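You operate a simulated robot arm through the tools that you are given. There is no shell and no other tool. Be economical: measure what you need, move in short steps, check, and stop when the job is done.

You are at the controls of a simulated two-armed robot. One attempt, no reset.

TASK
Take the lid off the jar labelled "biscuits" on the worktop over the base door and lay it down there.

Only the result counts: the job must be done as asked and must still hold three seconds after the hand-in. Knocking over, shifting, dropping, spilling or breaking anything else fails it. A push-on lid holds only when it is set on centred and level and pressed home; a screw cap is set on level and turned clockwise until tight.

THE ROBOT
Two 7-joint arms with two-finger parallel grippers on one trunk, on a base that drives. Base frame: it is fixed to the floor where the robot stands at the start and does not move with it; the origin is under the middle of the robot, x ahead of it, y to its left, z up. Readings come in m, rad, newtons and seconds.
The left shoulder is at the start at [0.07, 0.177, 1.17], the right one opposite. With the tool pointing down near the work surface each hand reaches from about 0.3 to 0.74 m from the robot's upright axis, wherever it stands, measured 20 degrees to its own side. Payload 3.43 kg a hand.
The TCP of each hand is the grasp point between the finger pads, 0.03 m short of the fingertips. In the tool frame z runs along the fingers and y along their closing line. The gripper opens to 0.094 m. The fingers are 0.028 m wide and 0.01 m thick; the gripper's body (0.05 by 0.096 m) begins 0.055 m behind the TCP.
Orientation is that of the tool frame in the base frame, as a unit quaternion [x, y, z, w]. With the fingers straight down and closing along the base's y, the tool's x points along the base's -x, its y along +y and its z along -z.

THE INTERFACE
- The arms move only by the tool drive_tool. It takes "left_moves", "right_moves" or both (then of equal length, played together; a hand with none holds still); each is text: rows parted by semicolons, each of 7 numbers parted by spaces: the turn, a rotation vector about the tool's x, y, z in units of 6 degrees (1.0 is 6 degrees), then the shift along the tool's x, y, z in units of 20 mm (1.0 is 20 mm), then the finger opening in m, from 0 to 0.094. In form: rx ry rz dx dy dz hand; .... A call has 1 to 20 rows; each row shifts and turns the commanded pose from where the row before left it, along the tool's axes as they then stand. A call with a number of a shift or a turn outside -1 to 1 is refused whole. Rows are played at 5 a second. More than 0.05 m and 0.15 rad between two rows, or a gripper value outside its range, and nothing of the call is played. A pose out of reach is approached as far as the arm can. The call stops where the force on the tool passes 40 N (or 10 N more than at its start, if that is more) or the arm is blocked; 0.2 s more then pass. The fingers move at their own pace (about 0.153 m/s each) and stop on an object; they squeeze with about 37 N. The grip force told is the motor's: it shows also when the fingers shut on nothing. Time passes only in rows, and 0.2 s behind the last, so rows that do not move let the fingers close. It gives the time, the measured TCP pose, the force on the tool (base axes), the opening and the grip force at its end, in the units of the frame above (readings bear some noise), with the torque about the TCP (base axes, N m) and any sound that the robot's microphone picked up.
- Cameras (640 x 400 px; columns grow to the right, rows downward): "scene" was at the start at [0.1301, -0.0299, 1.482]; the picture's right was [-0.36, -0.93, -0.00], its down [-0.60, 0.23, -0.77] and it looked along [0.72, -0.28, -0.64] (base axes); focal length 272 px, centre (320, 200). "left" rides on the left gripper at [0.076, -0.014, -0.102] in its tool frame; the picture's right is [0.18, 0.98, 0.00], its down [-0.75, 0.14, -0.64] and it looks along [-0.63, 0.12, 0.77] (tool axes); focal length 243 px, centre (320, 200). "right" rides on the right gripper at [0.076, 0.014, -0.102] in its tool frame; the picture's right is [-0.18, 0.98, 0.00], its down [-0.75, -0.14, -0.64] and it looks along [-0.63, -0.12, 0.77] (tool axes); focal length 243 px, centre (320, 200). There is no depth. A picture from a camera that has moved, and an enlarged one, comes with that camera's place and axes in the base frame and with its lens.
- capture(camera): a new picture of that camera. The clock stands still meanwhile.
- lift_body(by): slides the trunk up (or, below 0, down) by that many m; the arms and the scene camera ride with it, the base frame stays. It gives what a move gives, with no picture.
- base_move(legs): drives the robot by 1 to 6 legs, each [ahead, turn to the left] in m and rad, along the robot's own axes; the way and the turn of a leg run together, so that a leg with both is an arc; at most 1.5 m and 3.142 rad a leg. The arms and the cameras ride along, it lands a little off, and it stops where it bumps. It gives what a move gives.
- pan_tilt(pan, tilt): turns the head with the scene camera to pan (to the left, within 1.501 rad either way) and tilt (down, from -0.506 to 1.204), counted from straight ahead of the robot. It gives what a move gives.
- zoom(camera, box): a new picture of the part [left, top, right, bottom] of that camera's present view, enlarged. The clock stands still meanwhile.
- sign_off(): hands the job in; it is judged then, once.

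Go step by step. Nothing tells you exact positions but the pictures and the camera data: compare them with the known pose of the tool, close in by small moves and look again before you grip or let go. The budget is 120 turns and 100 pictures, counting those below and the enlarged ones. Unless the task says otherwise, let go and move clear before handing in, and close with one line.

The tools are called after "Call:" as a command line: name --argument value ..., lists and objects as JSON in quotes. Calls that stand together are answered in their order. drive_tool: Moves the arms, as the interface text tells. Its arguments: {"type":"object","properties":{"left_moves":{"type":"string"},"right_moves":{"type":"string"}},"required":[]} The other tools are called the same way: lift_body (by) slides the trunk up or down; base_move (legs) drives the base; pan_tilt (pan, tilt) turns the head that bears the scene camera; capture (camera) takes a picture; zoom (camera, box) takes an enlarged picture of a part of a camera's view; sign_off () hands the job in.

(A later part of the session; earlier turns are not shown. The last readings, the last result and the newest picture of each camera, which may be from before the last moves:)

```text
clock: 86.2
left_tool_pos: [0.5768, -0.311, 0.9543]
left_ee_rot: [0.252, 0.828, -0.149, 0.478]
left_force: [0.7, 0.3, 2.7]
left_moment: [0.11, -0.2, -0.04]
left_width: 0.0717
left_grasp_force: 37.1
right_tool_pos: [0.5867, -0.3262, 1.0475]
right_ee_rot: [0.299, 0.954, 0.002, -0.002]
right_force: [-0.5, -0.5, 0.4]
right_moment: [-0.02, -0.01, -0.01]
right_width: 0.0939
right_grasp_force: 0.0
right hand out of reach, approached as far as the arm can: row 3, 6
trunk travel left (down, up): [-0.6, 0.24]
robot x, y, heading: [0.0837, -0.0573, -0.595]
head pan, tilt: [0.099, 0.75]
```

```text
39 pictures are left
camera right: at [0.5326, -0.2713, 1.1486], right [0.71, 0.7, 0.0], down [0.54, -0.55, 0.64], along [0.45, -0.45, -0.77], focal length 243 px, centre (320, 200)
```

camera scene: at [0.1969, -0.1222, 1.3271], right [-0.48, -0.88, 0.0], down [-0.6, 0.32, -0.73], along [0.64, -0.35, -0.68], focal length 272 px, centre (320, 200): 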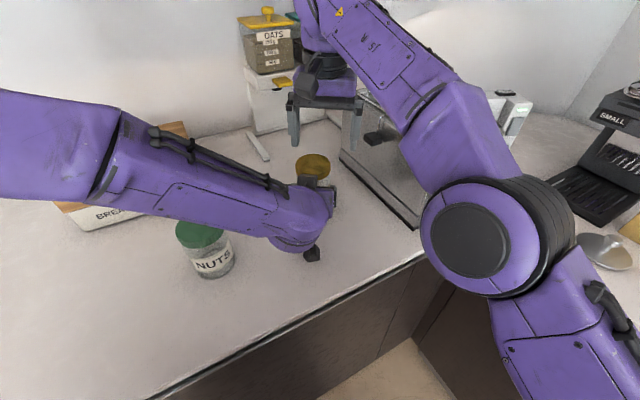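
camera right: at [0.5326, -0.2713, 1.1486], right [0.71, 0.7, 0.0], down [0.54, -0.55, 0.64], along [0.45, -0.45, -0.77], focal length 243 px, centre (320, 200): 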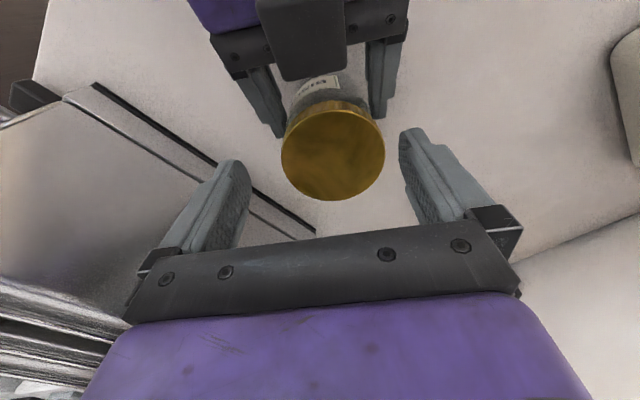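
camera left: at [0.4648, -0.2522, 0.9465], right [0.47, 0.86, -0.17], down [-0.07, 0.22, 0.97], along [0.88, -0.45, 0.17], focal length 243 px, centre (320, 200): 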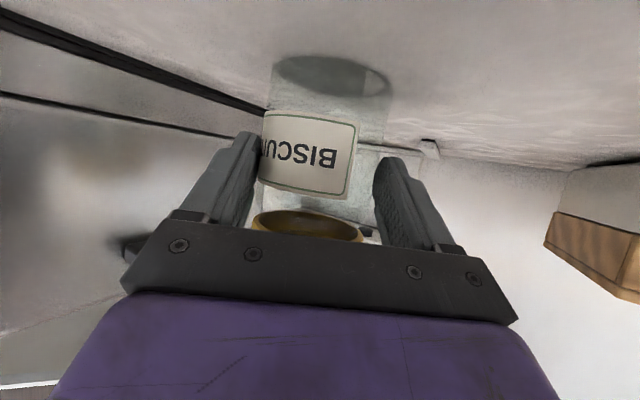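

Nearly centred now, with 8 mm left along the closing line. I'll fix that and descend onto the lid.

Call:
drive_tool --right_moves "0 0 0 -0.06 0.2 0.1 0.094;0 0 0 -0.06 0.2 0.4 0.094;0 0 0 0 0 0.5 0.094;0 0 0 0 0 0.5 0.094;0 0 0 0 0 0 0.094"

Call:
capture --camera "right"

Call:
zoom --camera "scene" --box '[240, 70, 400, 230]'

```text
clock: 87.4
left_tool_pos: [0.5763, -0.3101, 0.954]
left_ee_rot: [0.252, 0.828, -0.15, 0.478]
left_force: [-0.4, 1.4, 2.5]
left_moment: [0.2, -0.1, 0.01]
left_width: 0.0719
left_grasp_force: 37.0
right_tool_pos: [0.5901, -0.3077, 1.0181]
right_ee_rot: [0.283, 0.959, -0.008, -0.017]
right_force: [-0.2, -0.1, -0.8]
right_moment: [0.03, -0.01, 0.04]
right_width: 0.0941
right_grasp_force: 0.0
right hand out of reach, approached as far as the arm can: row 4
trunk travel left (down, up): [-0.6, 0.24]
robot x, y, heading: [0.0842, -0.0595, -0.598]
head pan, tilt: [0.099, 0.75]
```

```text
38 pictures are left
camera right: at [0.5372, -0.2539, 1.1213], right [0.69, 0.72, -0.03], down [0.58, -0.52, 0.62], along [0.44, -0.45, -0.78], focal length 243 px, centre (320, 200)
```

right: 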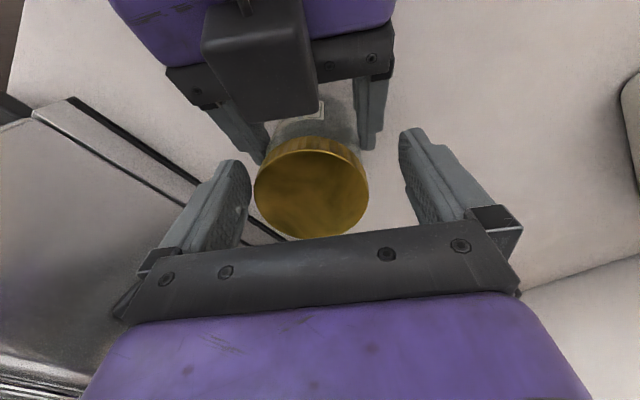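

```text
2.50 times, centred on (320, 150) of scene
camera zoom: at [0.1967, -0.1219, 1.3272], right [-0.48, -0.88, 0.0], down [-0.6, 0.32, -0.73], along [0.64, -0.35, -0.68], focal length 680 px, centre (320, 325)
```

zoom: 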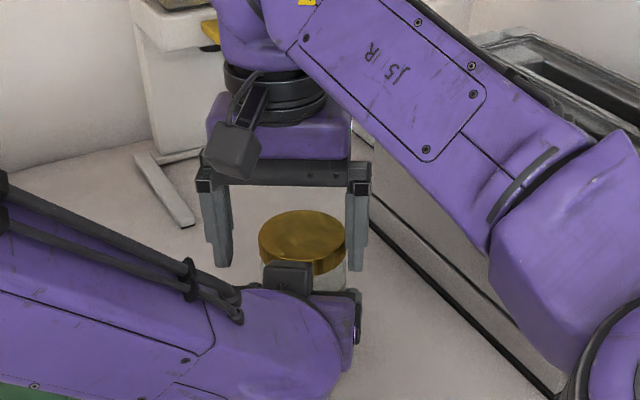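

The right hand came down around the lid but sits about 7 mm off along the closing line and 9 mm off across it, with a slight tilt. I'll correct that.

Call:
drive_tool --right_moves "-0.12 -0.13 0 -0.22 -0.18 0 0.094;-0.12 -0.13 0 -0.22 -0.18 0 0.094;0 0 0 0 0 0 0.094;0 0 0 0 0 0 0.094"

Call:
capture --camera "right"

```text
clock: 88.4
left_tool_pos: [0.5767, -0.31, 0.9544]
left_ee_rot: [0.252, 0.828, -0.149, 0.478]
left_force: [0.0, 1.0, 0.7]
left_moment: [0.11, -0.12, 0.01]
left_width: 0.0719
left_grasp_force: 37.4
right_tool_pos: [0.594, -0.3154, 1.0144]
right_ee_rot: [0.283, 0.959, -0.001, 0.0]
right_force: [0.7, -0.5, 0.2]
right_moment: [0.0, -0.01, -0.01]
right_width: 0.0938
right_grasp_force: 0.1
right hand out of reach, approached as far as the arm can: row 1, 2
trunk travel left (down, up): [-0.6, 0.24]
robot x, y, heading: [0.0842, -0.0547, -0.595]
head pan, tilt: [0.099, 0.75]
```

```text
36 pictures are left
camera right: at [0.537, -0.2617, 1.1148], right [0.69, 0.72, 0.0], down [0.56, -0.53, 0.64], along [0.46, -0.44, -0.77], focal length 243 px, centre (320, 200)
```

right: 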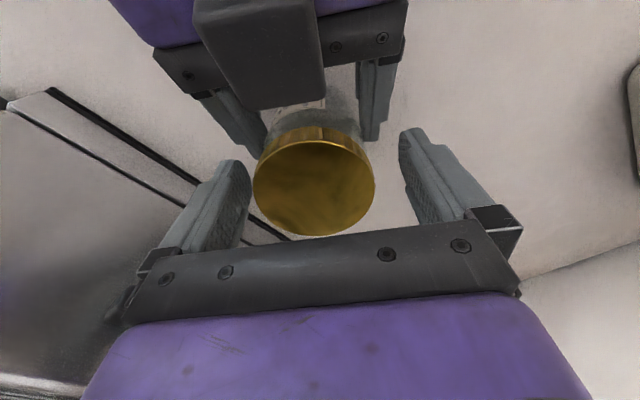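

Level and within 4 mm. A small trim, then close the right hand on the lid.

Call:
drive_tool --right_moves "0 0 0 0 -0.2 -0.15 0.094;0 0 0 0 0 0 0.094;0 0 0 0 0 0 0.04;0 0 0 0 0 0 0.04;0 0 0 0 0 0 0.04;0 0 0 0 0 0 0.04"

Call:
capture --camera "right"

```text
clock: 89.8
left_tool_pos: [0.5783, -0.309, 0.9527]
left_ee_rot: [0.247, 0.829, -0.147, 0.48]
left_force: [20.0, 30.8, 4.3]
left_moment: [-0.56, 0.03, 0.57]
left_width: 0.0719
left_grasp_force: 36.8
right_tool_pos: [0.5905, -0.3167, 1.0125]
right_ee_rot: [0.286, 0.958, 0.0, 0.007]
right_force: [-18.4, -32.4, 2.1]
right_moment: [-1.13, 0.68, -0.12]
right_width: 0.0713
right_grasp_force: 37.0
right hand out of reach, approached as far as the arm can: row 1
trunk travel left (down, up): [-0.6, 0.24]
robot x, y, heading: [0.083, -0.0553, -0.598]
head pan, tilt: [0.099, 0.75]
```

```text
35 pictures are left
camera right: at [0.5337, -0.2624, 1.1131], right [0.69, 0.72, 0.01], down [0.54, -0.53, 0.65], along [0.47, -0.45, -0.76], focal length 243 px, centre (320, 200)
```

right: 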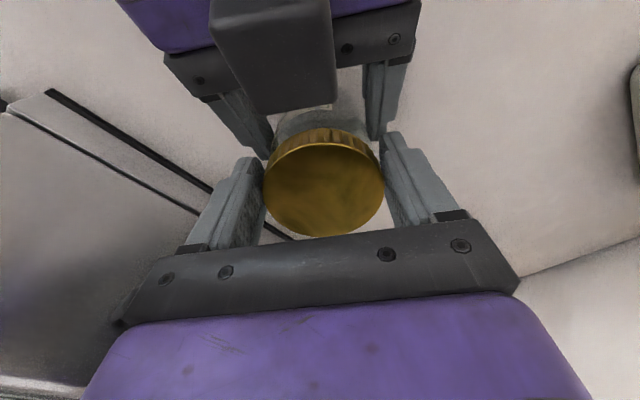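

Both hands hold, but they push against each other sideways at about 37 N. I'll relax the right hand towards -y in small steps.

Call:
drive_tool --right_moves "0 0 0 0 -0.1 0 0.04;0 0 0 0 -0.1 0 0.04;0 0 0 0 0 0 0.04"

```text
clock: 90.6
left_tool_pos: [0.5761, -0.3087, 0.9542]
left_ee_rot: [0.248, 0.829, -0.147, 0.479]
left_force: [8.1, 28.1, 5.7]
left_moment: [-0.16, -0.17, 0.97]
left_width: 0.0719
left_grasp_force: 37.4
right_tool_pos: [0.5893, -0.3175, 1.0126]
right_ee_rot: [0.293, 0.956, 0.008, 0.019]
right_force: [-5.7, -25.5, 0.0]
right_moment: [-1.03, 0.13, -0.58]
right_width: 0.0715
right_grasp_force: 37.2
trunk travel left (down, up): [-0.6, 0.24]
robot x, y, heading: [0.0828, -0.0569, -0.594]
head pan, tilt: [0.099, 0.75]
```

Call:
drive_tool --right_moves "0 0 0 -0.1 -0.12 0 0.04;0 0 0 -0.05 -0.06 0 0.04;0 0 0 0 0 0 0.04"

```text
clock: 91.4
left_tool_pos: [0.576, -0.311, 0.9533]
left_ee_rot: [0.253, 0.828, -0.151, 0.477]
left_force: [16.9, 3.6, -0.3]
left_moment: [-0.33, 0.07, 0.12]
left_width: 0.0709
left_grasp_force: 37.5
right_tool_pos: [0.5903, -0.3211, 1.013]
right_ee_rot: [0.292, 0.956, 0.01, 0.017]
right_force: [-17.2, -3.5, 1.6]
right_moment: [0.29, 0.85, 0.11]
right_width: 0.0711
right_grasp_force: 37.0
trunk travel left (down, up): [-0.6, 0.24]
robot x, y, heading: [0.0803, -0.0528, -0.594]
head pan, tilt: [0.099, 0.75]
```

The side force is mostly gone, down to 17 N. Now I'll try turning the lid counter-clockwise (seen from above) in small steps.

Call:
drive_tool --right_moves "0 0 -0.7 0.05 0 0 0.04;0 0 -0.7 0.05 0 0 0.04;0 0 -0.7 0 0 0 0.04;0 0 -0.7 0 0 0 0.04;0 0 0 0 0 0 0.04"

Call:
capture --camera "right"

Call:
capture --camera "left"

```text
clock: 92.6
left_tool_pos: [0.5771, -0.3109, 0.953]
left_ee_rot: [0.25, 0.829, -0.148, 0.478]
left_force: [12.3, 4.8, -1.6]
left_moment: [-0.42, 0.21, 1.25]
left_width: 0.0697
left_grasp_force: 36.4
right_tool_pos: [0.5878, -0.3215, 1.0127]
right_ee_rot: [0.15, 0.988, 0.006, 0.019]
right_force: [-13.1, -5.3, 3.3]
right_moment: [0.25, 0.66, -1.07]
right_width: 0.0717
right_grasp_force: 36.8
trunk travel left (down, up): [-0.6, 0.24]
robot x, y, heading: [0.0827, -0.0555, -0.598]
head pan, tilt: [0.099, 0.75]
```

```text
34 pictures are left
camera right: at [0.5152, -0.2857, 1.1114], right [0.47, 0.88, 0.02], down [0.65, -0.36, 0.67], along [0.6, -0.3, -0.75], focal length 243 px, centre (320, 200)
```

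right: 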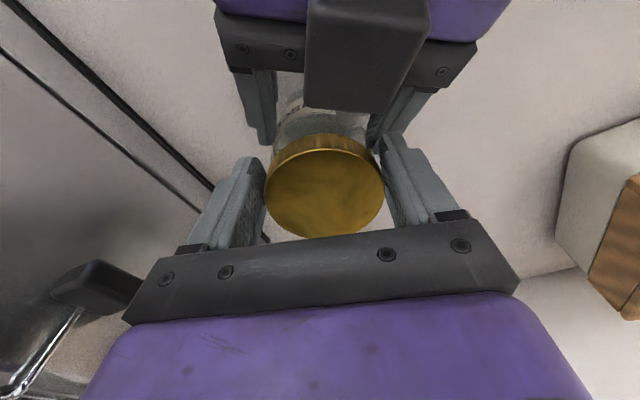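

```text
33 pictures are left
camera left: at [0.4646, -0.2512, 0.9383], right [0.47, 0.87, -0.17], down [-0.07, 0.22, 0.97], along [0.88, -0.45, 0.16], focal length 243 px, centre (320, 200)
```

left: 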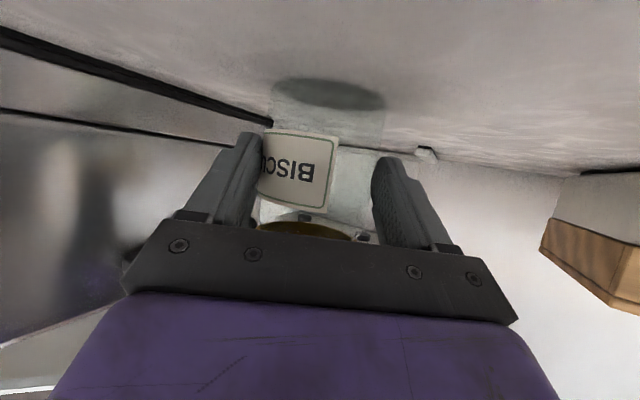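

The whole jar turned about 17° in the left grip at over 1 N·m, and the lid did not turn on it. It may be a push-on lid, so I'll try pulling straight up in small steps while the left holds the jar.

Call:
drive_tool --right_moves "0 0 0 0 0 -0.1 0.04;0 0 0 0 0 -0.1 0.04;0 0 0 0 0 -0.1 0.04;0 0 0 0 0 -0.1 0.04;0 0 0 0 0 0 0.04"

Call:
capture --camera "left"

```text
clock: 93.8
left_tool_pos: [0.576, -0.3105, 0.9545]
left_ee_rot: [0.251, 0.828, -0.15, 0.479]
left_force: [9.9, 8.9, 26.8]
left_moment: [-0.85, -0.24, 0.36]
left_width: 0.0698
left_grasp_force: 36.8
right_tool_pos: [0.5894, -0.3225, 1.0195]
right_ee_rot: [0.15, 0.989, 0.004, 0.018]
right_force: [-9.8, -9.0, -28.2]
right_moment: [0.0, 0.61, -0.13]
right_width: 0.0687
right_grasp_force: 36.7
trunk travel left (down, up): [-0.6, 0.24]
robot x, y, heading: [0.082, -0.0553, -0.596]
head pan, tilt: [0.099, 0.75]
```

```text
32 pictures are left
camera left: at [0.4644, -0.2521, 0.9392], right [0.47, 0.86, -0.17], down [-0.07, 0.23, 0.97], along [0.88, -0.45, 0.17], focal length 243 px, centre (320, 200)
```

left: 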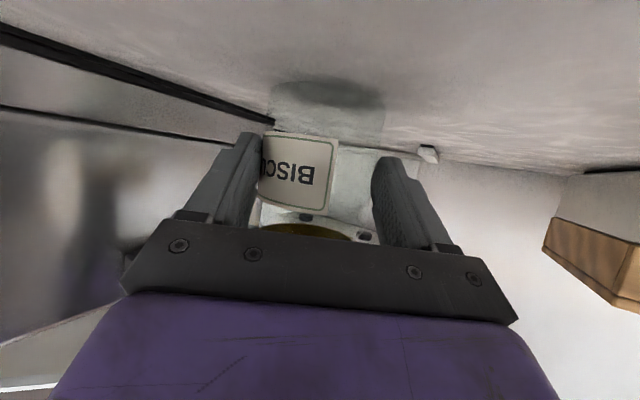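

The right opening shrank from 0.0717 to 0.0687 as the fingers slid up, so the tips had been clamping the glass as well as the lid. I'll reopen, set the tips just above the lid's lower edge, and grip the lid alone.

Call:
drive_tool --right_moves "0 0 0 0 0 0 0.085;0 0 0 0 0 0 0.085;0 0 0 0 0 -0.15 0.085;0 0 0 0 0 0 0.085"

Call:
zoom --camera "left" --box '[220, 90, 420, 250]'

Call:
capture --camera "right"

```text
clock: 94.8
left_tool_pos: [0.5768, -0.3101, 0.9522]
left_ee_rot: [0.251, 0.829, -0.148, 0.476]
left_force: [-0.4, -0.1, -2.3]
left_moment: [0.05, 0.09, -0.03]
left_width: 0.0692
left_grasp_force: 37.0
right_tool_pos: [0.5869, -0.3215, 1.0228]
right_ee_rot: [0.15, 0.989, 0.005, 0.019]
right_force: [-0.8, 0.5, 0.0]
right_moment: [0.03, 0.01, 0.0]
right_width: 0.0848
right_grasp_force: 0.0
trunk travel left (down, up): [-0.6, 0.24]
robot x, y, heading: [0.0799, -0.0558, -0.597]
head pan, tilt: [0.099, 0.75]
```

```text
2.50 times, centred on (320, 170) of left
camera zoom: at [0.464, -0.2514, 0.938], right [0.47, 0.86, -0.17], down [-0.07, 0.22, 0.97], along [0.88, -0.45, 0.16], focal length 606 px, centre (320, 275)
```

zoom: 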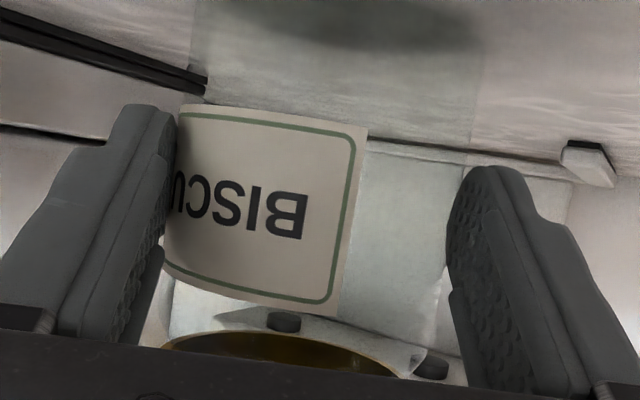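

```text
30 pictures are left
camera right: at [0.515, -0.2861, 1.1221], right [0.47, 0.88, 0.02], down [0.65, -0.36, 0.67], along [0.6, -0.3, -0.75], focal length 243 px, centre (320, 200)
```

right: 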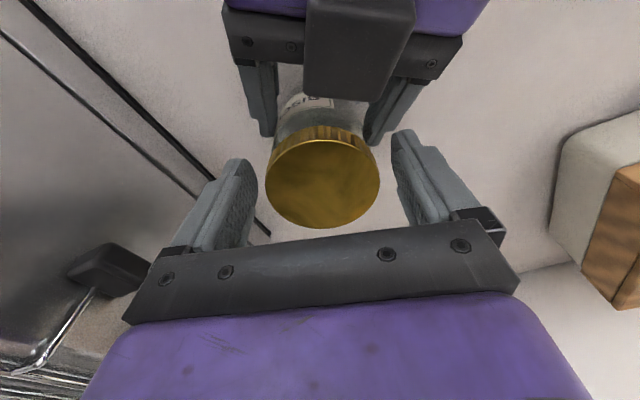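

Now I'll level and centre the right hand and pre-rotate it clockwise, to give it range for the counter-clockwise turn.

Call:
drive_tool --right_moves "0.15 0.35 0 -0.42 0 0 0.09;0 0 0 0 0 0 0.09;0 0 0.95 0 0 0 0.09;0 0 0.95 0 0 0 0.09;0 0 0.95 0 0 0 0.09;0 0 0.95 0 0 0 0.09;0 0 0.95 0 0 0 0.09;0 0 0.95 0 0 0 0.09;0 0 0 0 0 0 0.09;0 0 0 0 0 0 0.09"

Call:
capture --camera "right"

```text
clock: 97.0
left_tool_pos: [0.5769, -0.3106, 0.9536]
left_ee_rot: [0.251, 0.828, -0.149, 0.478]
left_force: [-0.3, -0.6, -2.6]
left_moment: [0.07, 0.11, 0.0]
left_width: 0.0693
left_grasp_force: 37.3
right_tool_pos: [0.5963, -0.3237, 1.025]
right_ee_rot: [0.434, 0.901, -0.001, 0.001]
right_force: [1.2, -0.1, -0.3]
right_moment: [0.01, 0.0, 0.01]
right_width: 0.0901
right_grasp_force: 0.1
trunk travel left (down, up): [-0.6, 0.24]
robot x, y, heading: [0.0827, -0.0559, -0.596]
head pan, tilt: [0.099, 0.75]
```

```text
29 pictures are left
camera right: at [0.559, -0.2557, 1.1249], right [0.88, 0.47, 0.0], down [0.36, -0.68, 0.64], along [0.3, -0.57, -0.77], focal length 243 px, centre (320, 200)
```

right: 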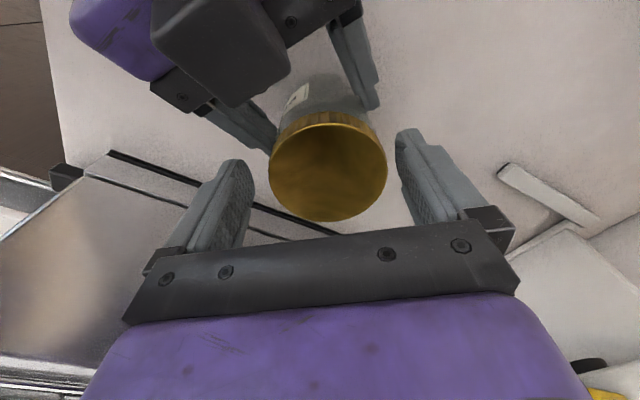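

Level and centred within 3 mm. Trim and close on the lid.

Call:
drive_tool --right_moves "0 0 0 0 0.14 0.05 0.09;0 0 0 0 0 0 0.04;0 0 0 0 0 0 0.04;0 0 0 0 0 0 0.04;0 0 0 0 0 0 0.04"

```text
clock: 98.2
left_tool_pos: [0.5758, -0.3112, 0.9526]
left_ee_rot: [0.255, 0.827, -0.151, 0.477]
left_force: [-18.0, -11.5, -1.8]
left_moment: [0.49, -0.68, -0.65]
left_width: 0.0694
left_grasp_force: 37.1
right_tool_pos: [0.5972, -0.3207, 1.0215]
right_ee_rot: [0.434, 0.901, 0.0, 0.0]
right_force: [19.1, 11.7, 1.0]
right_moment: [0.37, -0.55, 0.2]
right_width: 0.0695
right_grasp_force: 36.6
right hand out of reach, approached as far as the arm can: row 1
trunk travel left (down, up): [-0.6, 0.24]
robot x, y, heading: [0.0802, -0.0524, -0.597]
head pan, tilt: [0.099, 0.75]
```

Call:
drive_tool --right_moves "0 0 0 0 0.1 0 0.04;0 0 -0.7 0 0 0 0.04;0 0 -0.7 0 0 0 0.04;0 0 -0.7 0 0 0 0.04;0 0 -0.7 0 0 0 0.04;0 0 0 0 0 0 0.04"

Call:
zoom --camera "left" --box '[220, 90, 420, 250]'

```text
clock: 99.6
left_tool_pos: [0.578, -0.3109, 0.9529]
left_ee_rot: [0.25, 0.829, -0.149, 0.478]
left_force: [7.9, -5.3, -4.2]
left_moment: [0.39, 0.31, 0.04]
left_width: 0.0695
left_grasp_force: 37.1
right_tool_pos: [0.5968, -0.3219, 1.0229]
right_ee_rot: [0.298, 0.955, 0.0, -0.001]
right_force: [-7.6, 4.9, 1.1]
right_moment: [0.01, 0.29, -0.03]
right_width: 0.0697
right_grasp_force: 36.9
trunk travel left (down, up): [-0.6, 0.24]
robot x, y, heading: [0.0838, -0.054, -0.596]
head pan, tilt: [0.099, 0.75]
```

```text
2.50 times, centred on (320, 170) of left
camera zoom: at [0.4651, -0.2514, 0.9384], right [0.47, 0.87, -0.17], down [-0.07, 0.22, 0.97], along [0.88, -0.45, 0.16], focal length 606 px, centre (320, 275)
```

zoom: 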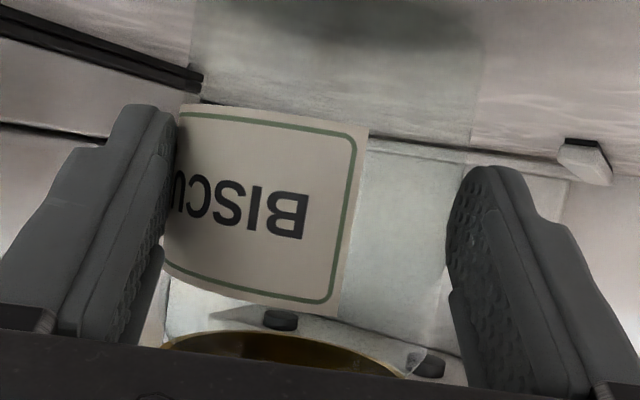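

The jar stayed put and the lid turned about 17° with almost no torque: it's a screw cap, and it's loosening. Continuing counter-clockwise.

Call:
drive_tool --right_moves "0 0 -0.8 0 0 0 0.04;0 0 -0.8 0 0 0 0.04;0 0 -0.8 0 0 0 0.04;0 0 -0.8 0 0 -0.02 0.04;0 0 -0.8 0 0 0 0.04;0 0 -0.8 0 0 0 0.04;0 0 -0.8 0 0 -0.02 0.04;0 0 -0.8 0 0 0 0.04;0 0 0 0 0 0 0.04"

Call:
capture --camera "right"

Call:
zoom --camera "left" --box '[220, 90, 420, 250]'

```text
clock: 101.6
left_tool_pos: [0.5783, -0.3099, 0.9527]
left_ee_rot: [0.25, 0.83, -0.148, 0.477]
left_force: [3.7, 36.8, -2.2]
left_moment: [-1.25, 0.16, 1.05]
left_width: 0.0698
left_grasp_force: 37.2
right_tool_pos: [0.597, -0.3238, 1.023]
right_ee_rot: [-0.03, 1.0, -0.004, 0.001]
right_force: [-4.5, -37.2, 0.0]
right_moment: [-1.42, 0.19, -0.32]
right_width: 0.0692
right_grasp_force: 37.3
trunk travel left (down, up): [-0.6, 0.24]
robot x, y, heading: [0.0791, -0.0556, -0.596]
head pan, tilt: [0.099, 0.75]
```

```text
27 pictures are left
camera right: at [0.5191, -0.3137, 1.1244], right [0.12, 0.99, -0.01], down [0.76, -0.09, 0.64], along [0.64, -0.09, -0.77], focal length 243 px, centre (320, 200)
```

right: 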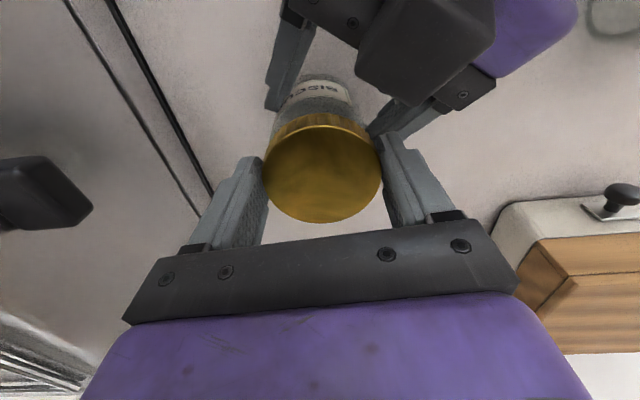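

```text
2.50 times, centred on (320, 170) of left
camera zoom: at [0.4646, -0.2506, 0.9375], right [0.47, 0.87, -0.17], down [-0.07, 0.22, 0.97], along [0.88, -0.45, 0.16], focal length 606 px, centre (320, 275)
```

zoom: 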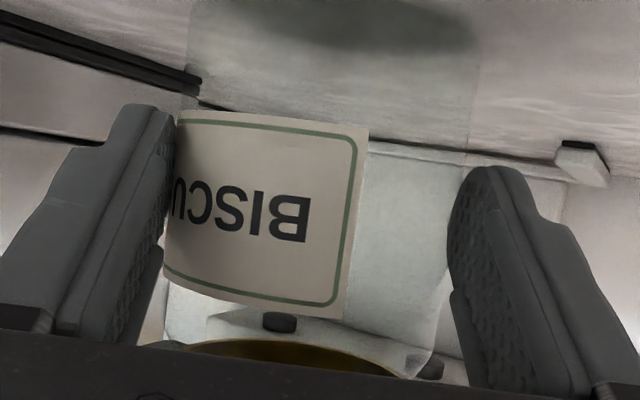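

The lid has risen about 2 mm and the jar hasn't turned. I'll release, wind the right hand back clockwise and take another bite.

Call:
drive_tool --right_moves "0 0 0 0 0 0 0.09;0 0 0 0 0 0 0.09;0 0 0.95 0 0 -0.05 0.09;0 0 0.95 0 0 -0.05 0.09;0 0 0.95 0 0 0 0.09;0 0 0.95 0 0 0 0.09;0 0 0.95 0 0 0 0.09;0 0 0.95 0 0 0 0.09;0 0 0.95 0 0 0 0.09;0 0 0.95 0 0 0 0.09;0 0 0.95 0 0 0 0.09;0 0 0 0 0 0 0.09"

Call:
capture --camera "right"

```text
clock: 104.2
left_tool_pos: [0.5771, -0.3101, 0.9533]
left_ee_rot: [0.252, 0.828, -0.15, 0.478]
left_force: [0.7, -0.4, -1.9]
left_moment: [0.04, 0.06, 0.02]
left_width: 0.0692
left_grasp_force: 37.1
right_tool_pos: [0.5956, -0.3206, 1.0245]
right_ee_rot: [0.405, 0.914, 0.0, -0.001]
right_force: [-0.7, -0.2, 0.3]
right_moment: [0.01, 0.02, 0.01]
right_width: 0.0901
right_grasp_force: 0.0
trunk travel left (down, up): [-0.6, 0.24]
robot x, y, heading: [0.0865, -0.051, -0.593]
head pan, tilt: [0.099, 0.75]
```

```text
25 pictures are left
camera right: at [0.5549, -0.255, 1.1264], right [0.85, 0.53, 0.0], down [0.4, -0.65, 0.64], along [0.34, -0.55, -0.77], focal length 243 px, centre (320, 200)
```

right: 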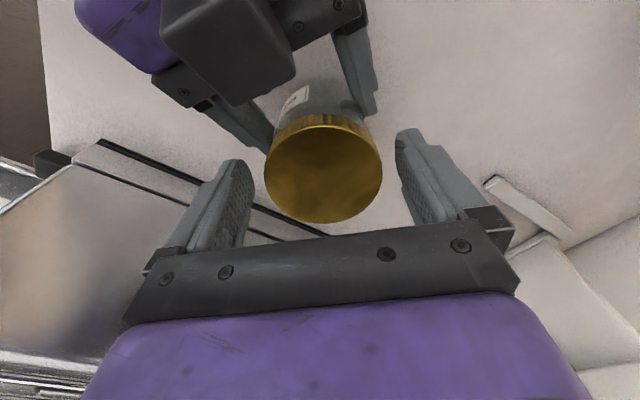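

Centred. Second bite: close, turn counter-clockwise about 50°, rising slightly.

Call:
drive_tool --right_moves "0 0 0 0 0.04 0 0.04;0 0 0 0 0 0 0.04;0 0 0 0 0 0 0.04;0 0 -0.9 0 0 -0.01 0.04;0 0 -0.9 0 0 -0.01 0.04;0 0 -0.9 0 -0.04 -0.01 0.04;0 0 -0.9 0 -0.04 -0.01 0.04;0 0 -0.9 0 -0.04 -0.01 0.04;0 0 -0.9 0 -0.04 -0.01 0.04;0 0 -0.9 0 -0.04 -0.01 0.04;0 0 -0.9 0 -0.04 -0.01 0.04;0 0 0 0 0 0 0.04"

Call:
zoom --camera "left" --box '[220, 90, 420, 250]'

```text
clock: 106.8
left_tool_pos: [0.5782, -0.3101, 0.9534]
left_ee_rot: [0.251, 0.829, -0.149, 0.477]
left_force: [25.1, 10.5, 5.4]
left_moment: [-0.37, 0.61, 0.65]
left_width: 0.0692
left_grasp_force: 37.0
right_tool_pos: [0.5958, -0.3263, 1.0271]
right_ee_rot: [0.038, 0.999, -0.001, 0.001]
right_force: [-25.2, -10.6, -7.7]
right_moment: [-0.46, 1.12, -0.1]
right_width: 0.0701
right_grasp_force: 36.9
trunk travel left (down, up): [-0.6, 0.24]
robot x, y, heading: [0.0819, -0.0542, -0.597]
head pan, tilt: [0.099, 0.75]
```

```text
2.50 times, centred on (320, 170) of left
camera zoom: at [0.4648, -0.2513, 0.9385], right [0.47, 0.87, -0.17], down [-0.07, 0.22, 0.97], along [0.88, -0.45, 0.16], focal length 606 px, centre (320, 275)
```

zoom: 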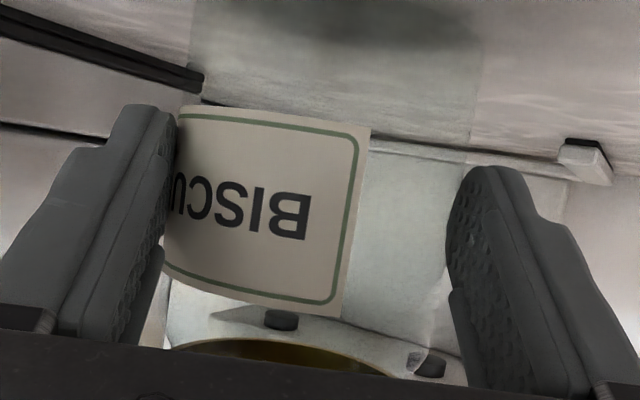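

About 95° turned so far. I'll try a gentle pull to see whether the thread has let go.

Call:
drive_tool --right_moves "0 0 0 0.08 0 -0.07 0.04;0 0 0 0.04 -0.04 -0.07 0.04;0 0 0 0 0 -0.07 0.04;0 0 0 0 0 0 0.04"

```text
clock: 107.8
left_tool_pos: [0.577, -0.3108, 0.9544]
left_ee_rot: [0.252, 0.828, -0.15, 0.478]
left_force: [-5.8, 15.4, 27.3]
left_moment: [-0.94, -0.35, 0.27]
left_width: 0.0696
left_grasp_force: 37.2
right_tool_pos: [0.5931, -0.3257, 1.029]
right_ee_rot: [0.039, 0.999, 0.0, -0.001]
right_force: [6.3, -16.4, -28.9]
right_moment: [-0.57, -0.54, -0.06]
right_width: 0.0699
right_grasp_force: 37.2
trunk travel left (down, up): [-0.6, 0.24]
robot x, y, heading: [0.0806, -0.0553, -0.596]
head pan, tilt: [0.099, 0.75]
```

Still threaded. I'll release, wind back further and take a larger bite.

Call:
drive_tool --right_moves "0 0 0 0 0 0 0.09;0 0 0 0 0 0 0.09;0 0 0.95 0 0 0.1 0.09;0 0 0.95 0 0 0.05 0.09;0 0 0.95 0 0 0 0.09;0 0 0.95 0 0 0 0.09;0 0 0.95 0 0 0 0.09;0 0 0.95 0 0 0 0.09;0 0 0.95 0 0 0 0.09;0 0 0.95 0 0 0 0.09;0 0 0.95 0 0 0 0.09;0 0 0.95 0 0 0 0.09;0 0 0.95 0 0 0 0.09;0 0 0.95 0 0 0 0.09;0 0 0 0 0 0 0.09"

Call:
capture --camera "right"

```text
clock: 111.0
left_tool_pos: [0.577, -0.3103, 0.9537]
left_ee_rot: [0.252, 0.828, -0.149, 0.478]
left_force: [-1.9, -1.4, -1.8]
left_moment: [0.16, 0.01, -0.1]
left_width: 0.0694
left_grasp_force: 36.7
right_tool_pos: [0.5896, -0.3317, 1.0269]
right_ee_rot: [0.509, 0.861, -0.002, 0.003]
right_force: [2.0, 2.1, 0.2]
right_moment: [0.06, -0.06, 0.02]
right_width: 0.0912
right_grasp_force: 1.1
right hand out of reach, approached as far as the arm can: row 12, 13, 14
trunk travel left (down, up): [-0.6, 0.24]
robot x, y, heading: [0.0841, -0.0596, -0.596]
head pan, tilt: [0.099, 0.75]
```

```text
23 pictures are left
camera right: at [0.5654, -0.2568, 1.1284], right [0.95, 0.31, 0.0], down [0.24, -0.72, 0.65], along [0.2, -0.61, -0.76], focal length 243 px, centre (320, 200)
```

right: 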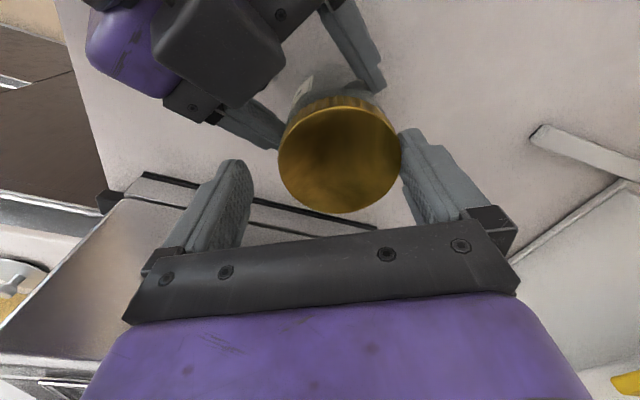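

The roll limit is near 61° and the hand drifted. I'll back off a few degrees and recentre over the lid.

Call:
drive_tool --right_moves "0 0 -0.8 0.18 0.32 0 0.092;0 0 -0.3 0.18 0.32 0 0.092;0 0 0 0 0 0 0.092;0 0 0 0 0 0 0.092"

Call:
capture --camera "right"

```text
clock: 112.0
left_tool_pos: [0.578, -0.3112, 0.9529]
left_ee_rot: [0.251, 0.828, -0.149, 0.478]
left_force: [0.0, 0.4, -2.2]
left_moment: [0.02, 0.06, -0.01]
left_width: 0.0694
left_grasp_force: 37.0
right_tool_pos: [0.5935, -0.321, 1.0253]
right_ee_rot: [0.459, 0.888, -0.003, 0.003]
right_force: [0.0, 0.3, -0.2]
right_moment: [-0.02, -0.02, 0.0]
right_width: 0.0919
right_grasp_force: 0.1
right hand out of reach, approached as far as the arm can: row 2
trunk travel left (down, up): [-0.6, 0.24]
robot x, y, heading: [0.0802, -0.0554, -0.597]
head pan, tilt: [0.099, 0.75]
```

```text
22 pictures are left
camera right: at [0.5603, -0.2502, 1.1265], right [0.91, 0.42, 0.0], down [0.32, -0.69, 0.65], along [0.27, -0.59, -0.76], focal length 243 px, centre (320, 200)
```

right: 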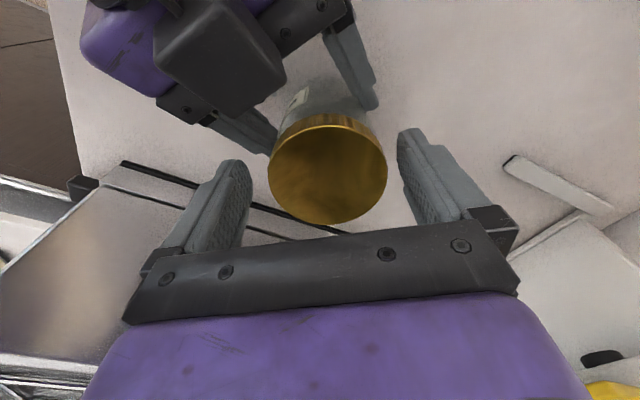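

Centred again. Third bite: close and turn counter-clockwise about 60°.

Call:
drive_tool --right_moves "0 0 0 0 0.14 0 0.09;0 0 0 0 0 0 0.04;0 0 0 0 0 0 0.04;0 0 0 0 0 0 0.04;0 0 -0.95 0 0 -0.01 0.04;0 0 -0.95 0 0 -0.01 0.04;0 0 -0.95 0 0 -0.01 0.04;0 0 -0.95 0 -0.02 -0.01 0.04;0 0 -0.95 0 -0.03 -0.01 0.04;0 0 -0.95 0 -0.03 -0.01 0.04;0 0 -0.95 0 -0.03 -0.01 0.04;0 0 -0.95 0 -0.03 -0.01 0.04;0 0 -0.95 0 -0.03 -0.01 0.04;0 0 -0.95 0 -0.03 -0.01 0.04;0 0 0 0 0 0 0.04"

Call:
zoom --camera "left" --box '[220, 90, 420, 250]'

```text
clock: 115.2
left_tool_pos: [0.5784, -0.3112, 0.9535]
left_ee_rot: [0.251, 0.829, -0.149, 0.478]
left_force: [1.2, 0.7, 6.9]
left_moment: [0.42, -0.08, 0.01]
left_width: 0.0696
left_grasp_force: 37.3
right_tool_pos: [0.5918, -0.3261, 1.0275]
right_ee_rot: [-0.021, 1.0, -0.003, 0.001]
right_force: [-1.5, -0.7, -7.7]
right_moment: [-0.56, 0.19, -0.04]
right_width: 0.0682
right_grasp_force: 36.8
right hand out of reach, approached as far as the arm can: row 1
trunk travel left (down, up): [-0.6, 0.24]
robot x, y, heading: [0.0801, -0.0573, -0.595]
head pan, tilt: [0.099, 0.75]
```

```text
2.50 times, centred on (320, 170) of left
camera zoom: at [0.4646, -0.2516, 0.9386], right [0.47, 0.87, -0.17], down [-0.07, 0.23, 0.97], along [0.88, -0.45, 0.16], focal length 606 px, centre (320, 275)
```

zoom: 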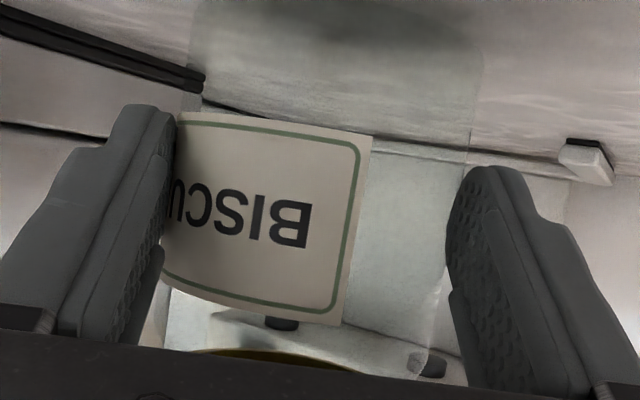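

The lid keeps rising in the view; about 150° turned. Another gentle pull.

Call:
drive_tool --right_moves "0 0 0 0 0 -0.07 0.04;0 0 0 0 0 -0.07 0.04;0 0 0 0 0 0 0.04"

```text
clock: 116.0
left_tool_pos: [0.5774, -0.3108, 0.9559]
left_ee_rot: [0.251, 0.827, -0.15, 0.479]
left_force: [-2.0, 9.3, 22.4]
left_moment: [-0.49, -0.83, 0.14]
left_width: 0.0694
left_grasp_force: 37.2
right_tool_pos: [0.5915, -0.3266, 1.0285]
right_ee_rot: [-0.019, 1.0, -0.004, 0.0]
right_force: [3.6, -9.9, -25.4]
right_moment: [-0.54, 0.32, -0.07]
right_width: 0.0682
right_grasp_force: 37.4
trunk travel left (down, up): [-0.6, 0.24]
robot x, y, heading: [0.083, -0.0573, -0.595]
head pan, tilt: [0.099, 0.75]
```

Still engaged. Another cycle: release, wind back, recentre, with one look before gripping.

Call:
drive_tool --right_moves "0 0 0 0 0 0 0.092;0 0 0 0 0 0 0.092;0 0 0.95 0 0 0.05 0.092;0 0 0.95 0 0 0 0.092;0 0 0.95 0 0 0 0.092;0 0 0.95 0 0 0 0.092;0 0 0.95 0 0.05 0 0.092;0 0 0.95 0 0.05 0 0.092;0 0 0.95 0 0.1 0 0.092;0 0 0.95 0 0.1 0 0.092;0 0 0.95 0 0.1 0 0.092;0 0 0.2 0 0 0 0.092;0 0 0 0 0 0 0.092"

Call:
capture --camera "right"

```text
clock: 118.8
left_tool_pos: [0.5779, -0.3095, 0.9537]
left_ee_rot: [0.251, 0.828, -0.149, 0.478]
left_force: [-0.2, 0.1, -2.8]
left_moment: [0.06, 0.03, 0.01]
left_width: 0.0695
left_grasp_force: 36.5
right_tool_pos: [0.5945, -0.3177, 1.0287]
right_ee_rot: [0.424, 0.906, -0.001, 0.003]
right_force: [-0.3, -0.4, 0.6]
right_moment: [0.02, 0.01, 0.02]
right_width: 0.0921
right_grasp_force: 0.0
trunk travel left (down, up): [-0.6, 0.24]
robot x, y, heading: [0.0833, -0.057, -0.595]
head pan, tilt: [0.099, 0.75]
```

```text
20 pictures are left
camera right: at [0.556, -0.2495, 1.1299], right [0.87, 0.49, 0.0], down [0.37, -0.66, 0.65], along [0.32, -0.56, -0.76], focal length 243 px, centre (320, 200)
```

right: 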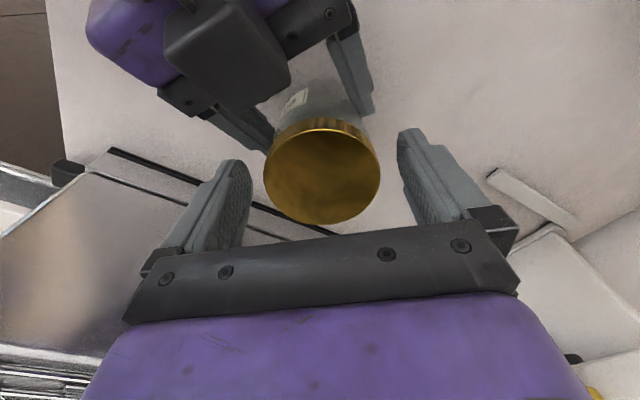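

Centred. Fourth bite.

Call:
drive_tool --right_moves "0 0 0 0 0 0.06 0.09;0 0 0 0 0 0 0.04;0 0 0 0 0 0 0.04;0 0 0 0 0 0 0.04;0 0 -0.95 0 0 -0.01 0.04;0 0 -0.95 0 0 -0.01 0.04;0 0 -0.95 0 0 -0.01 0.04;0 0 -0.95 0 -0.02 -0.01 0.04;0 0 -0.95 0 -0.03 -0.01 0.04;0 0 -0.95 0 -0.03 -0.01 0.04;0 0 -0.95 0 -0.03 -0.01 0.04;0 0 -0.95 0 -0.03 -0.01 0.04;0 0 -0.95 0 -0.03 -0.01 0.04;0 0 -0.5 0 0 -0.01 0.04;0 0 0 0 0 0 0.04"

Call:
drive_tool --right_moves "0 0 0 0 0 -0.07 0.04;0 0 0 0 0 -0.07 0.04;0 0 0 0 0 0 0.04"

```text
clock: 122.0
left_tool_pos: [0.5784, -0.3085, 0.9514]
left_ee_rot: [0.249, 0.829, -0.147, 0.479]
left_force: [14.6, 33.7, 7.3]
left_moment: [-1.1, -0.04, 1.15]
left_width: 0.0699
left_grasp_force: 37.2
right_tool_pos: [0.5955, -0.3223, 1.0294]
right_ee_rot: [-0.036, 0.999, -0.007, 0.001]
right_force: [-14.3, -33.7, -7.4]
right_moment: [-1.64, 1.11, -0.32]
right_width: 0.0693
right_grasp_force: 36.8
trunk travel left (down, up): [-0.6, 0.24]
robot x, y, heading: [0.0829, -0.0585, -0.594]
head pan, tilt: [0.099, 0.75]
```

```text
clock: 122.8
left_tool_pos: [0.5775, -0.3099, 0.9532]
left_ee_rot: [0.249, 0.829, -0.148, 0.479]
left_force: [11.2, 32.0, 13.4]
left_moment: [-1.3, -0.31, 1.02]
left_width: 0.0706
left_grasp_force: 36.6
right_tool_pos: [0.5972, -0.3227, 1.0318]
right_ee_rot: [-0.037, 0.999, -0.005, 0.002]
right_force: [-11.6, -31.8, -14.7]
right_moment: [-1.45, 1.01, -0.31]
right_width: 0.0695
right_grasp_force: 36.7
trunk travel left (down, up): [-0.6, 0.24]
robot x, y, heading: [0.0864, -0.0581, -0.597]
head pan, tilt: [0.099, 0.75]
```

The pull force is lower this time. I'll relieve the sideways force and lift a little more.

Call:
drive_tool --right_moves "0 0 0 0.04 -0.12 0 0.04;0 0 0 0.04 -0.1 -0.07 0.04;0 0 0 0 0 -0.07 0.04;0 0 0 0 0 0 0.04"

Call:
zoom --camera "left" --box '[220, 90, 420, 250]'

```text
clock: 123.8
left_tool_pos: [0.5779, -0.3107, 0.9552]
left_ee_rot: [0.251, 0.827, -0.15, 0.48]
left_force: [4.2, 15.9, 29.1]
left_moment: [-1.06, -0.36, 0.45]
left_width: 0.0705
left_grasp_force: 36.9
right_tool_pos: [0.5947, -0.3252, 1.0346]
right_ee_rot: [-0.038, 0.999, -0.002, 0.0]
right_force: [-4.1, -16.2, -31.5]
right_moment: [-0.56, 0.19, -0.09]
right_width: 0.0693
right_grasp_force: 36.9
trunk travel left (down, up): [-0.6, 0.24]
robot x, y, heading: [0.0834, -0.0566, -0.594]
head pan, tilt: [0.099, 0.75]
```

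```text
2.50 times, centred on (320, 170) of left
camera zoom: at [0.4644, -0.2524, 0.9396], right [0.47, 0.86, -0.17], down [-0.07, 0.23, 0.97], along [0.88, -0.45, 0.17], focal length 606 px, centre (320, 275)
```

zoom: 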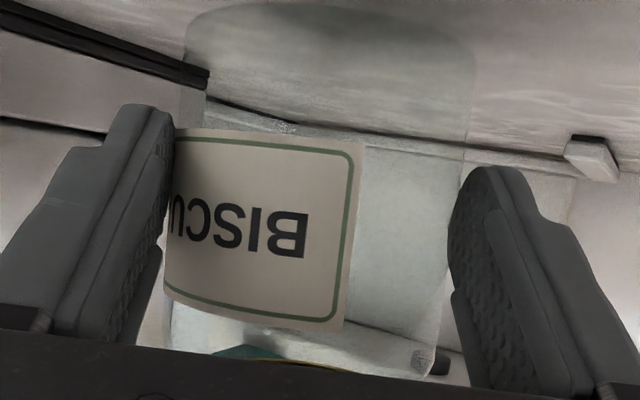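

The jar itself was lifted a few millimetres in the left grip, so the thread still holds. I'll push it back down to the table and take another bite.

Call:
drive_tool --right_moves "0 0 0 0 0 0.1 0.04;0 0 0 0 0 0.1 0.04;0 0 0 0 0 0.1 0.04;0 0 0 0 0 0.08 0.04;0 0 0 0 0 0 0.04"

Call:
drive_tool --right_moves "0 0 0 0 0 0 0.092;0 0 0 0 0 0 0.092;0 0 0.95 0 0 0 0.092;0 0 0.95 0 0 0 0.092;0 0 0.95 0 0 0 0.092;0 0 0.95 0 0 0 0.092;0 0 0.95 0 0.03 0 0.092;0 0 0.95 0 0.03 0 0.092;0 0 0.95 0 0.05 0 0.092;0 0 0.95 0 0.05 0 0.092;0 0 0.95 0 0.05 0 0.092;0 0 0.5 0 0.05 0 0.092;0 0 0 0 0 0 0.092"

Call:
capture --camera "right"

Call:
zoom --camera "left" --box '[220, 90, 420, 250]'

```text
clock: 125.0
left_tool_pos: [0.5755, -0.3106, 0.9509]
left_ee_rot: [0.253, 0.83, -0.148, 0.475]
left_force: [19.5, -3.7, -17.4]
left_moment: [-0.18, 1.17, 0.14]
left_width: 0.0704
left_grasp_force: 37.1
right_tool_pos: [0.5936, -0.3247, 1.0277]
right_ee_rot: [-0.038, 0.999, -0.002, 0.001]
right_force: [-19.3, 3.3, 14.8]
right_moment: [0.75, 0.6, 0.1]
right_width: 0.0694
right_grasp_force: 37.0
trunk travel left (down, up): [-0.6, 0.24]
robot x, y, heading: [0.0822, -0.0533, -0.593]
head pan, tilt: [0.099, 0.75]
```

```text
clock: 127.8
left_tool_pos: [0.5765, -0.3099, 0.9532]
left_ee_rot: [0.251, 0.829, -0.149, 0.478]
left_force: [0.0, 0.3, -1.1]
left_moment: [0.06, 0.09, -0.03]
left_width: 0.0701
left_grasp_force: 37.0
right_tool_pos: [0.5961, -0.3209, 1.0276]
right_ee_rot: [0.424, 0.906, -0.002, 0.004]
right_force: [-0.2, 0.1, -0.3]
right_moment: [0.01, 0.02, -0.04]
right_width: 0.092
right_grasp_force: 0.1
trunk travel left (down, up): [-0.6, 0.24]
robot x, y, heading: [0.0811, -0.0567, -0.596]
head pan, tilt: [0.099, 0.75]
```

```text
18 pictures are left
camera right: at [0.5567, -0.2535, 1.1284], right [0.87, 0.49, 0.0], down [0.37, -0.66, 0.65], along [0.32, -0.56, -0.76], focal length 243 px, centre (320, 200)
```

right: 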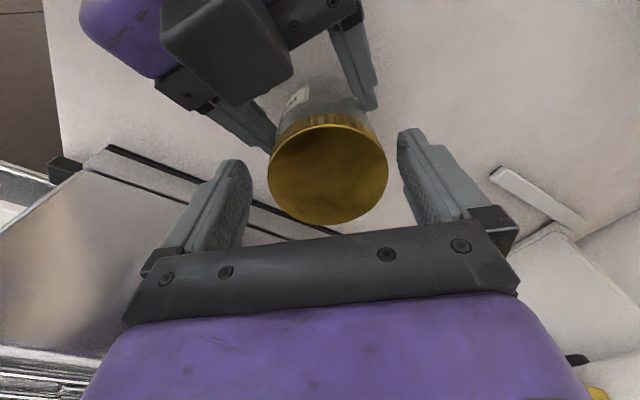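

```text
2.50 times, centred on (320, 170) of left
camera zoom: at [0.4641, -0.2514, 0.9383], right [0.47, 0.86, -0.17], down [-0.07, 0.22, 0.97], along [0.88, -0.45, 0.16], focal length 606 px, centre (320, 275)
```

zoom: 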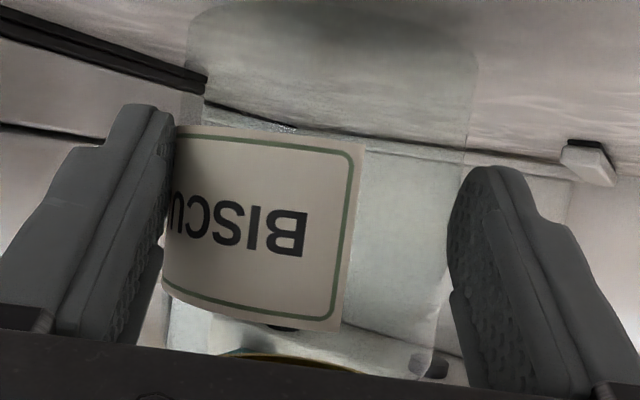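

The jar sits a few mm up in the grip, which is fine for turning. I'll raise the right hand 2 mm so it grips only the lid. Fifth bite.

Call:
drive_tool --right_moves "0 0 0 0 0.05 -0.12 0.09;0 0 0 0 0 0 0.04;0 0 0 0 0 0 0.04;0 0 0 0 0 0 0.04;0 0 -0.95 0 0 -0.01 0.04;0 0 -0.95 0 0 -0.01 0.04;0 0 -0.95 0 0 -0.01 0.04;0 0 -0.95 0 -0.02 -0.01 0.04;0 0 -0.95 0 -0.03 -0.01 0.04;0 0 -0.95 0 -0.04 -0.01 0.04;0 0 -0.95 0 -0.04 -0.01 0.04;0 0 -0.95 0 -0.04 -0.01 0.04;0 0 -0.95 0 -0.04 -0.01 0.04;0 0 0 0 0 0 0.04"

Call:
drive_tool --right_moves "0 0 0 0 0 -0.07 0.04;0 0 0 0 0 -0.07 0.04;0 0 0 0 0 0 0.04"

Call:
zoom --camera "left" --box '[220, 90, 420, 250]'

```text
clock: 130.8
left_tool_pos: [0.5764, -0.311, 0.9527]
left_ee_rot: [0.252, 0.829, -0.149, 0.477]
left_force: [7.2, 6.8, 0.0]
left_moment: [-0.37, 0.42, 0.27]
left_width: 0.0696
left_grasp_force: 36.9
right_tool_pos: [0.596, -0.325, 1.0321]
right_ee_rot: [-0.011, 1.0, -0.005, 0.003]
right_force: [-8.4, -5.7, -2.3]
right_moment: [-0.16, 0.2, -0.05]
right_width: 0.0685
right_grasp_force: 37.4
trunk travel left (down, up): [-0.6, 0.24]
robot x, y, heading: [0.0846, -0.0554, -0.595]
head pan, tilt: [0.099, 0.75]
```

```text
clock: 131.6
left_tool_pos: [0.5769, -0.3111, 0.953]
left_ee_rot: [0.253, 0.828, -0.15, 0.478]
left_force: [-2.0, 8.1, 2.7]
left_moment: [-0.53, -0.12, 0.05]
left_width: 0.0694
left_grasp_force: 37.1
right_tool_pos: [0.5945, -0.326, 1.0347]
right_ee_rot: [-0.01, 1.0, -0.003, 0.002]
right_force: [2.1, -8.0, -4.7]
right_moment: [-0.1, -0.06, 0.12]
right_width: 0.0684
right_grasp_force: 36.8
trunk travel left (down, up): [-0.6, 0.24]
robot x, y, heading: [0.0808, -0.0566, -0.588]
head pan, tilt: [0.099, 0.75]
```

```text
2.50 times, centred on (320, 170) of left
camera zoom: at [0.4639, -0.2515, 0.9382], right [0.47, 0.86, -0.17], down [-0.07, 0.22, 0.97], along [0.88, -0.45, 0.16], focal length 606 px, centre (320, 275)
```

zoom: 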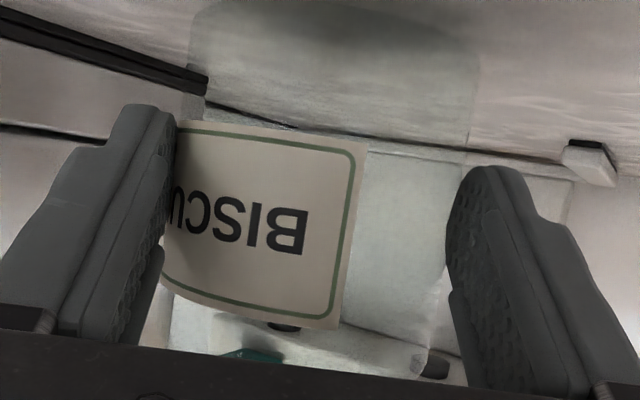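

Only about 5 N now, and the lid is leaving the jar: it's free. I'll lift it straight up slowly.

Call:
drive_tool --right_moves "0 0 0 0 0 -0.15 0.04;0 0 0 0 0 -0.2 0.04;0 0 0 0 0 -0.3 0.04;0 0 0 0 0 -0.4 0.04;0 0 0 0 0 -0.5 0.04;0 0 0 0 0 0 0.04"

Call:
capture --camera "right"

Call:
capture --camera "scene"

```text
clock: 133.0
left_tool_pos: [0.5765, -0.3104, 0.9542]
left_ee_rot: [0.252, 0.828, -0.149, 0.478]
left_force: [0.3, -0.5, -1.6]
left_moment: [0.02, 0.06, -0.01]
left_width: 0.0693
left_grasp_force: 37.5
right_tool_pos: [0.5912, -0.3255, 1.046]
right_ee_rot: [-0.01, 1.0, -0.003, 0.001]
right_force: [-0.2, 0.5, -0.4]
right_moment: [0.03, 0.02, 0.02]
right_width: 0.0685
right_grasp_force: 36.5
right hand out of reach, approached as far as the arm can: row 1, 3, 5
trunk travel left (down, up): [-0.6, 0.24]
robot x, y, heading: [0.0819, -0.0548, -0.596]
head pan, tilt: [0.099, 0.75]
```

```text
15 pictures are left
camera right: at [0.5135, -0.3113, 1.1466], right [0.16, 0.99, -0.01], down [0.75, -0.12, 0.64], along [0.64, -0.11, -0.76], focal length 243 px, centre (320, 200)
```

right: 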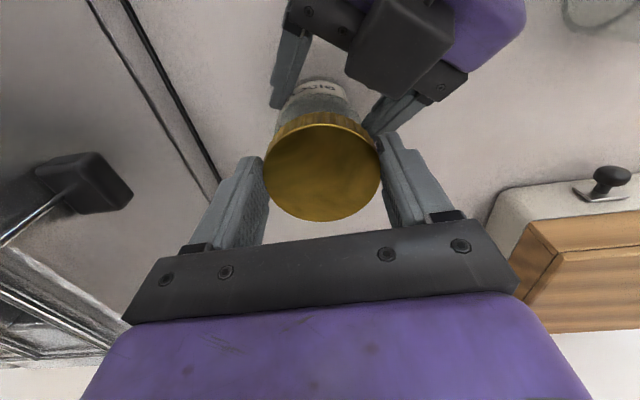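

```text
14 pictures are left
camera scene: at [0.1974, -0.1224, 1.3271], right [-0.48, -0.88, 0.0], down [-0.6, 0.32, -0.73], along [0.64, -0.35, -0.68], focal length 272 px, centre (320, 200)
```

scene: 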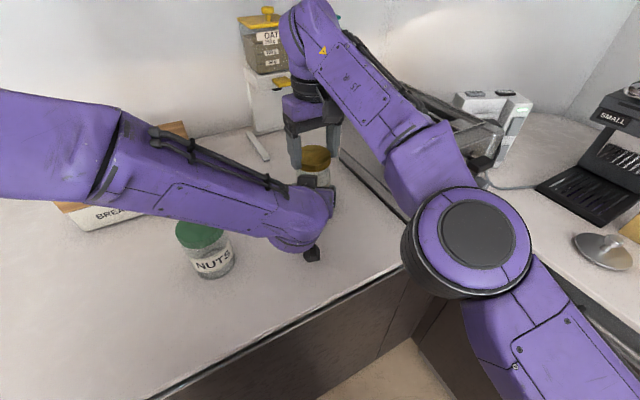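

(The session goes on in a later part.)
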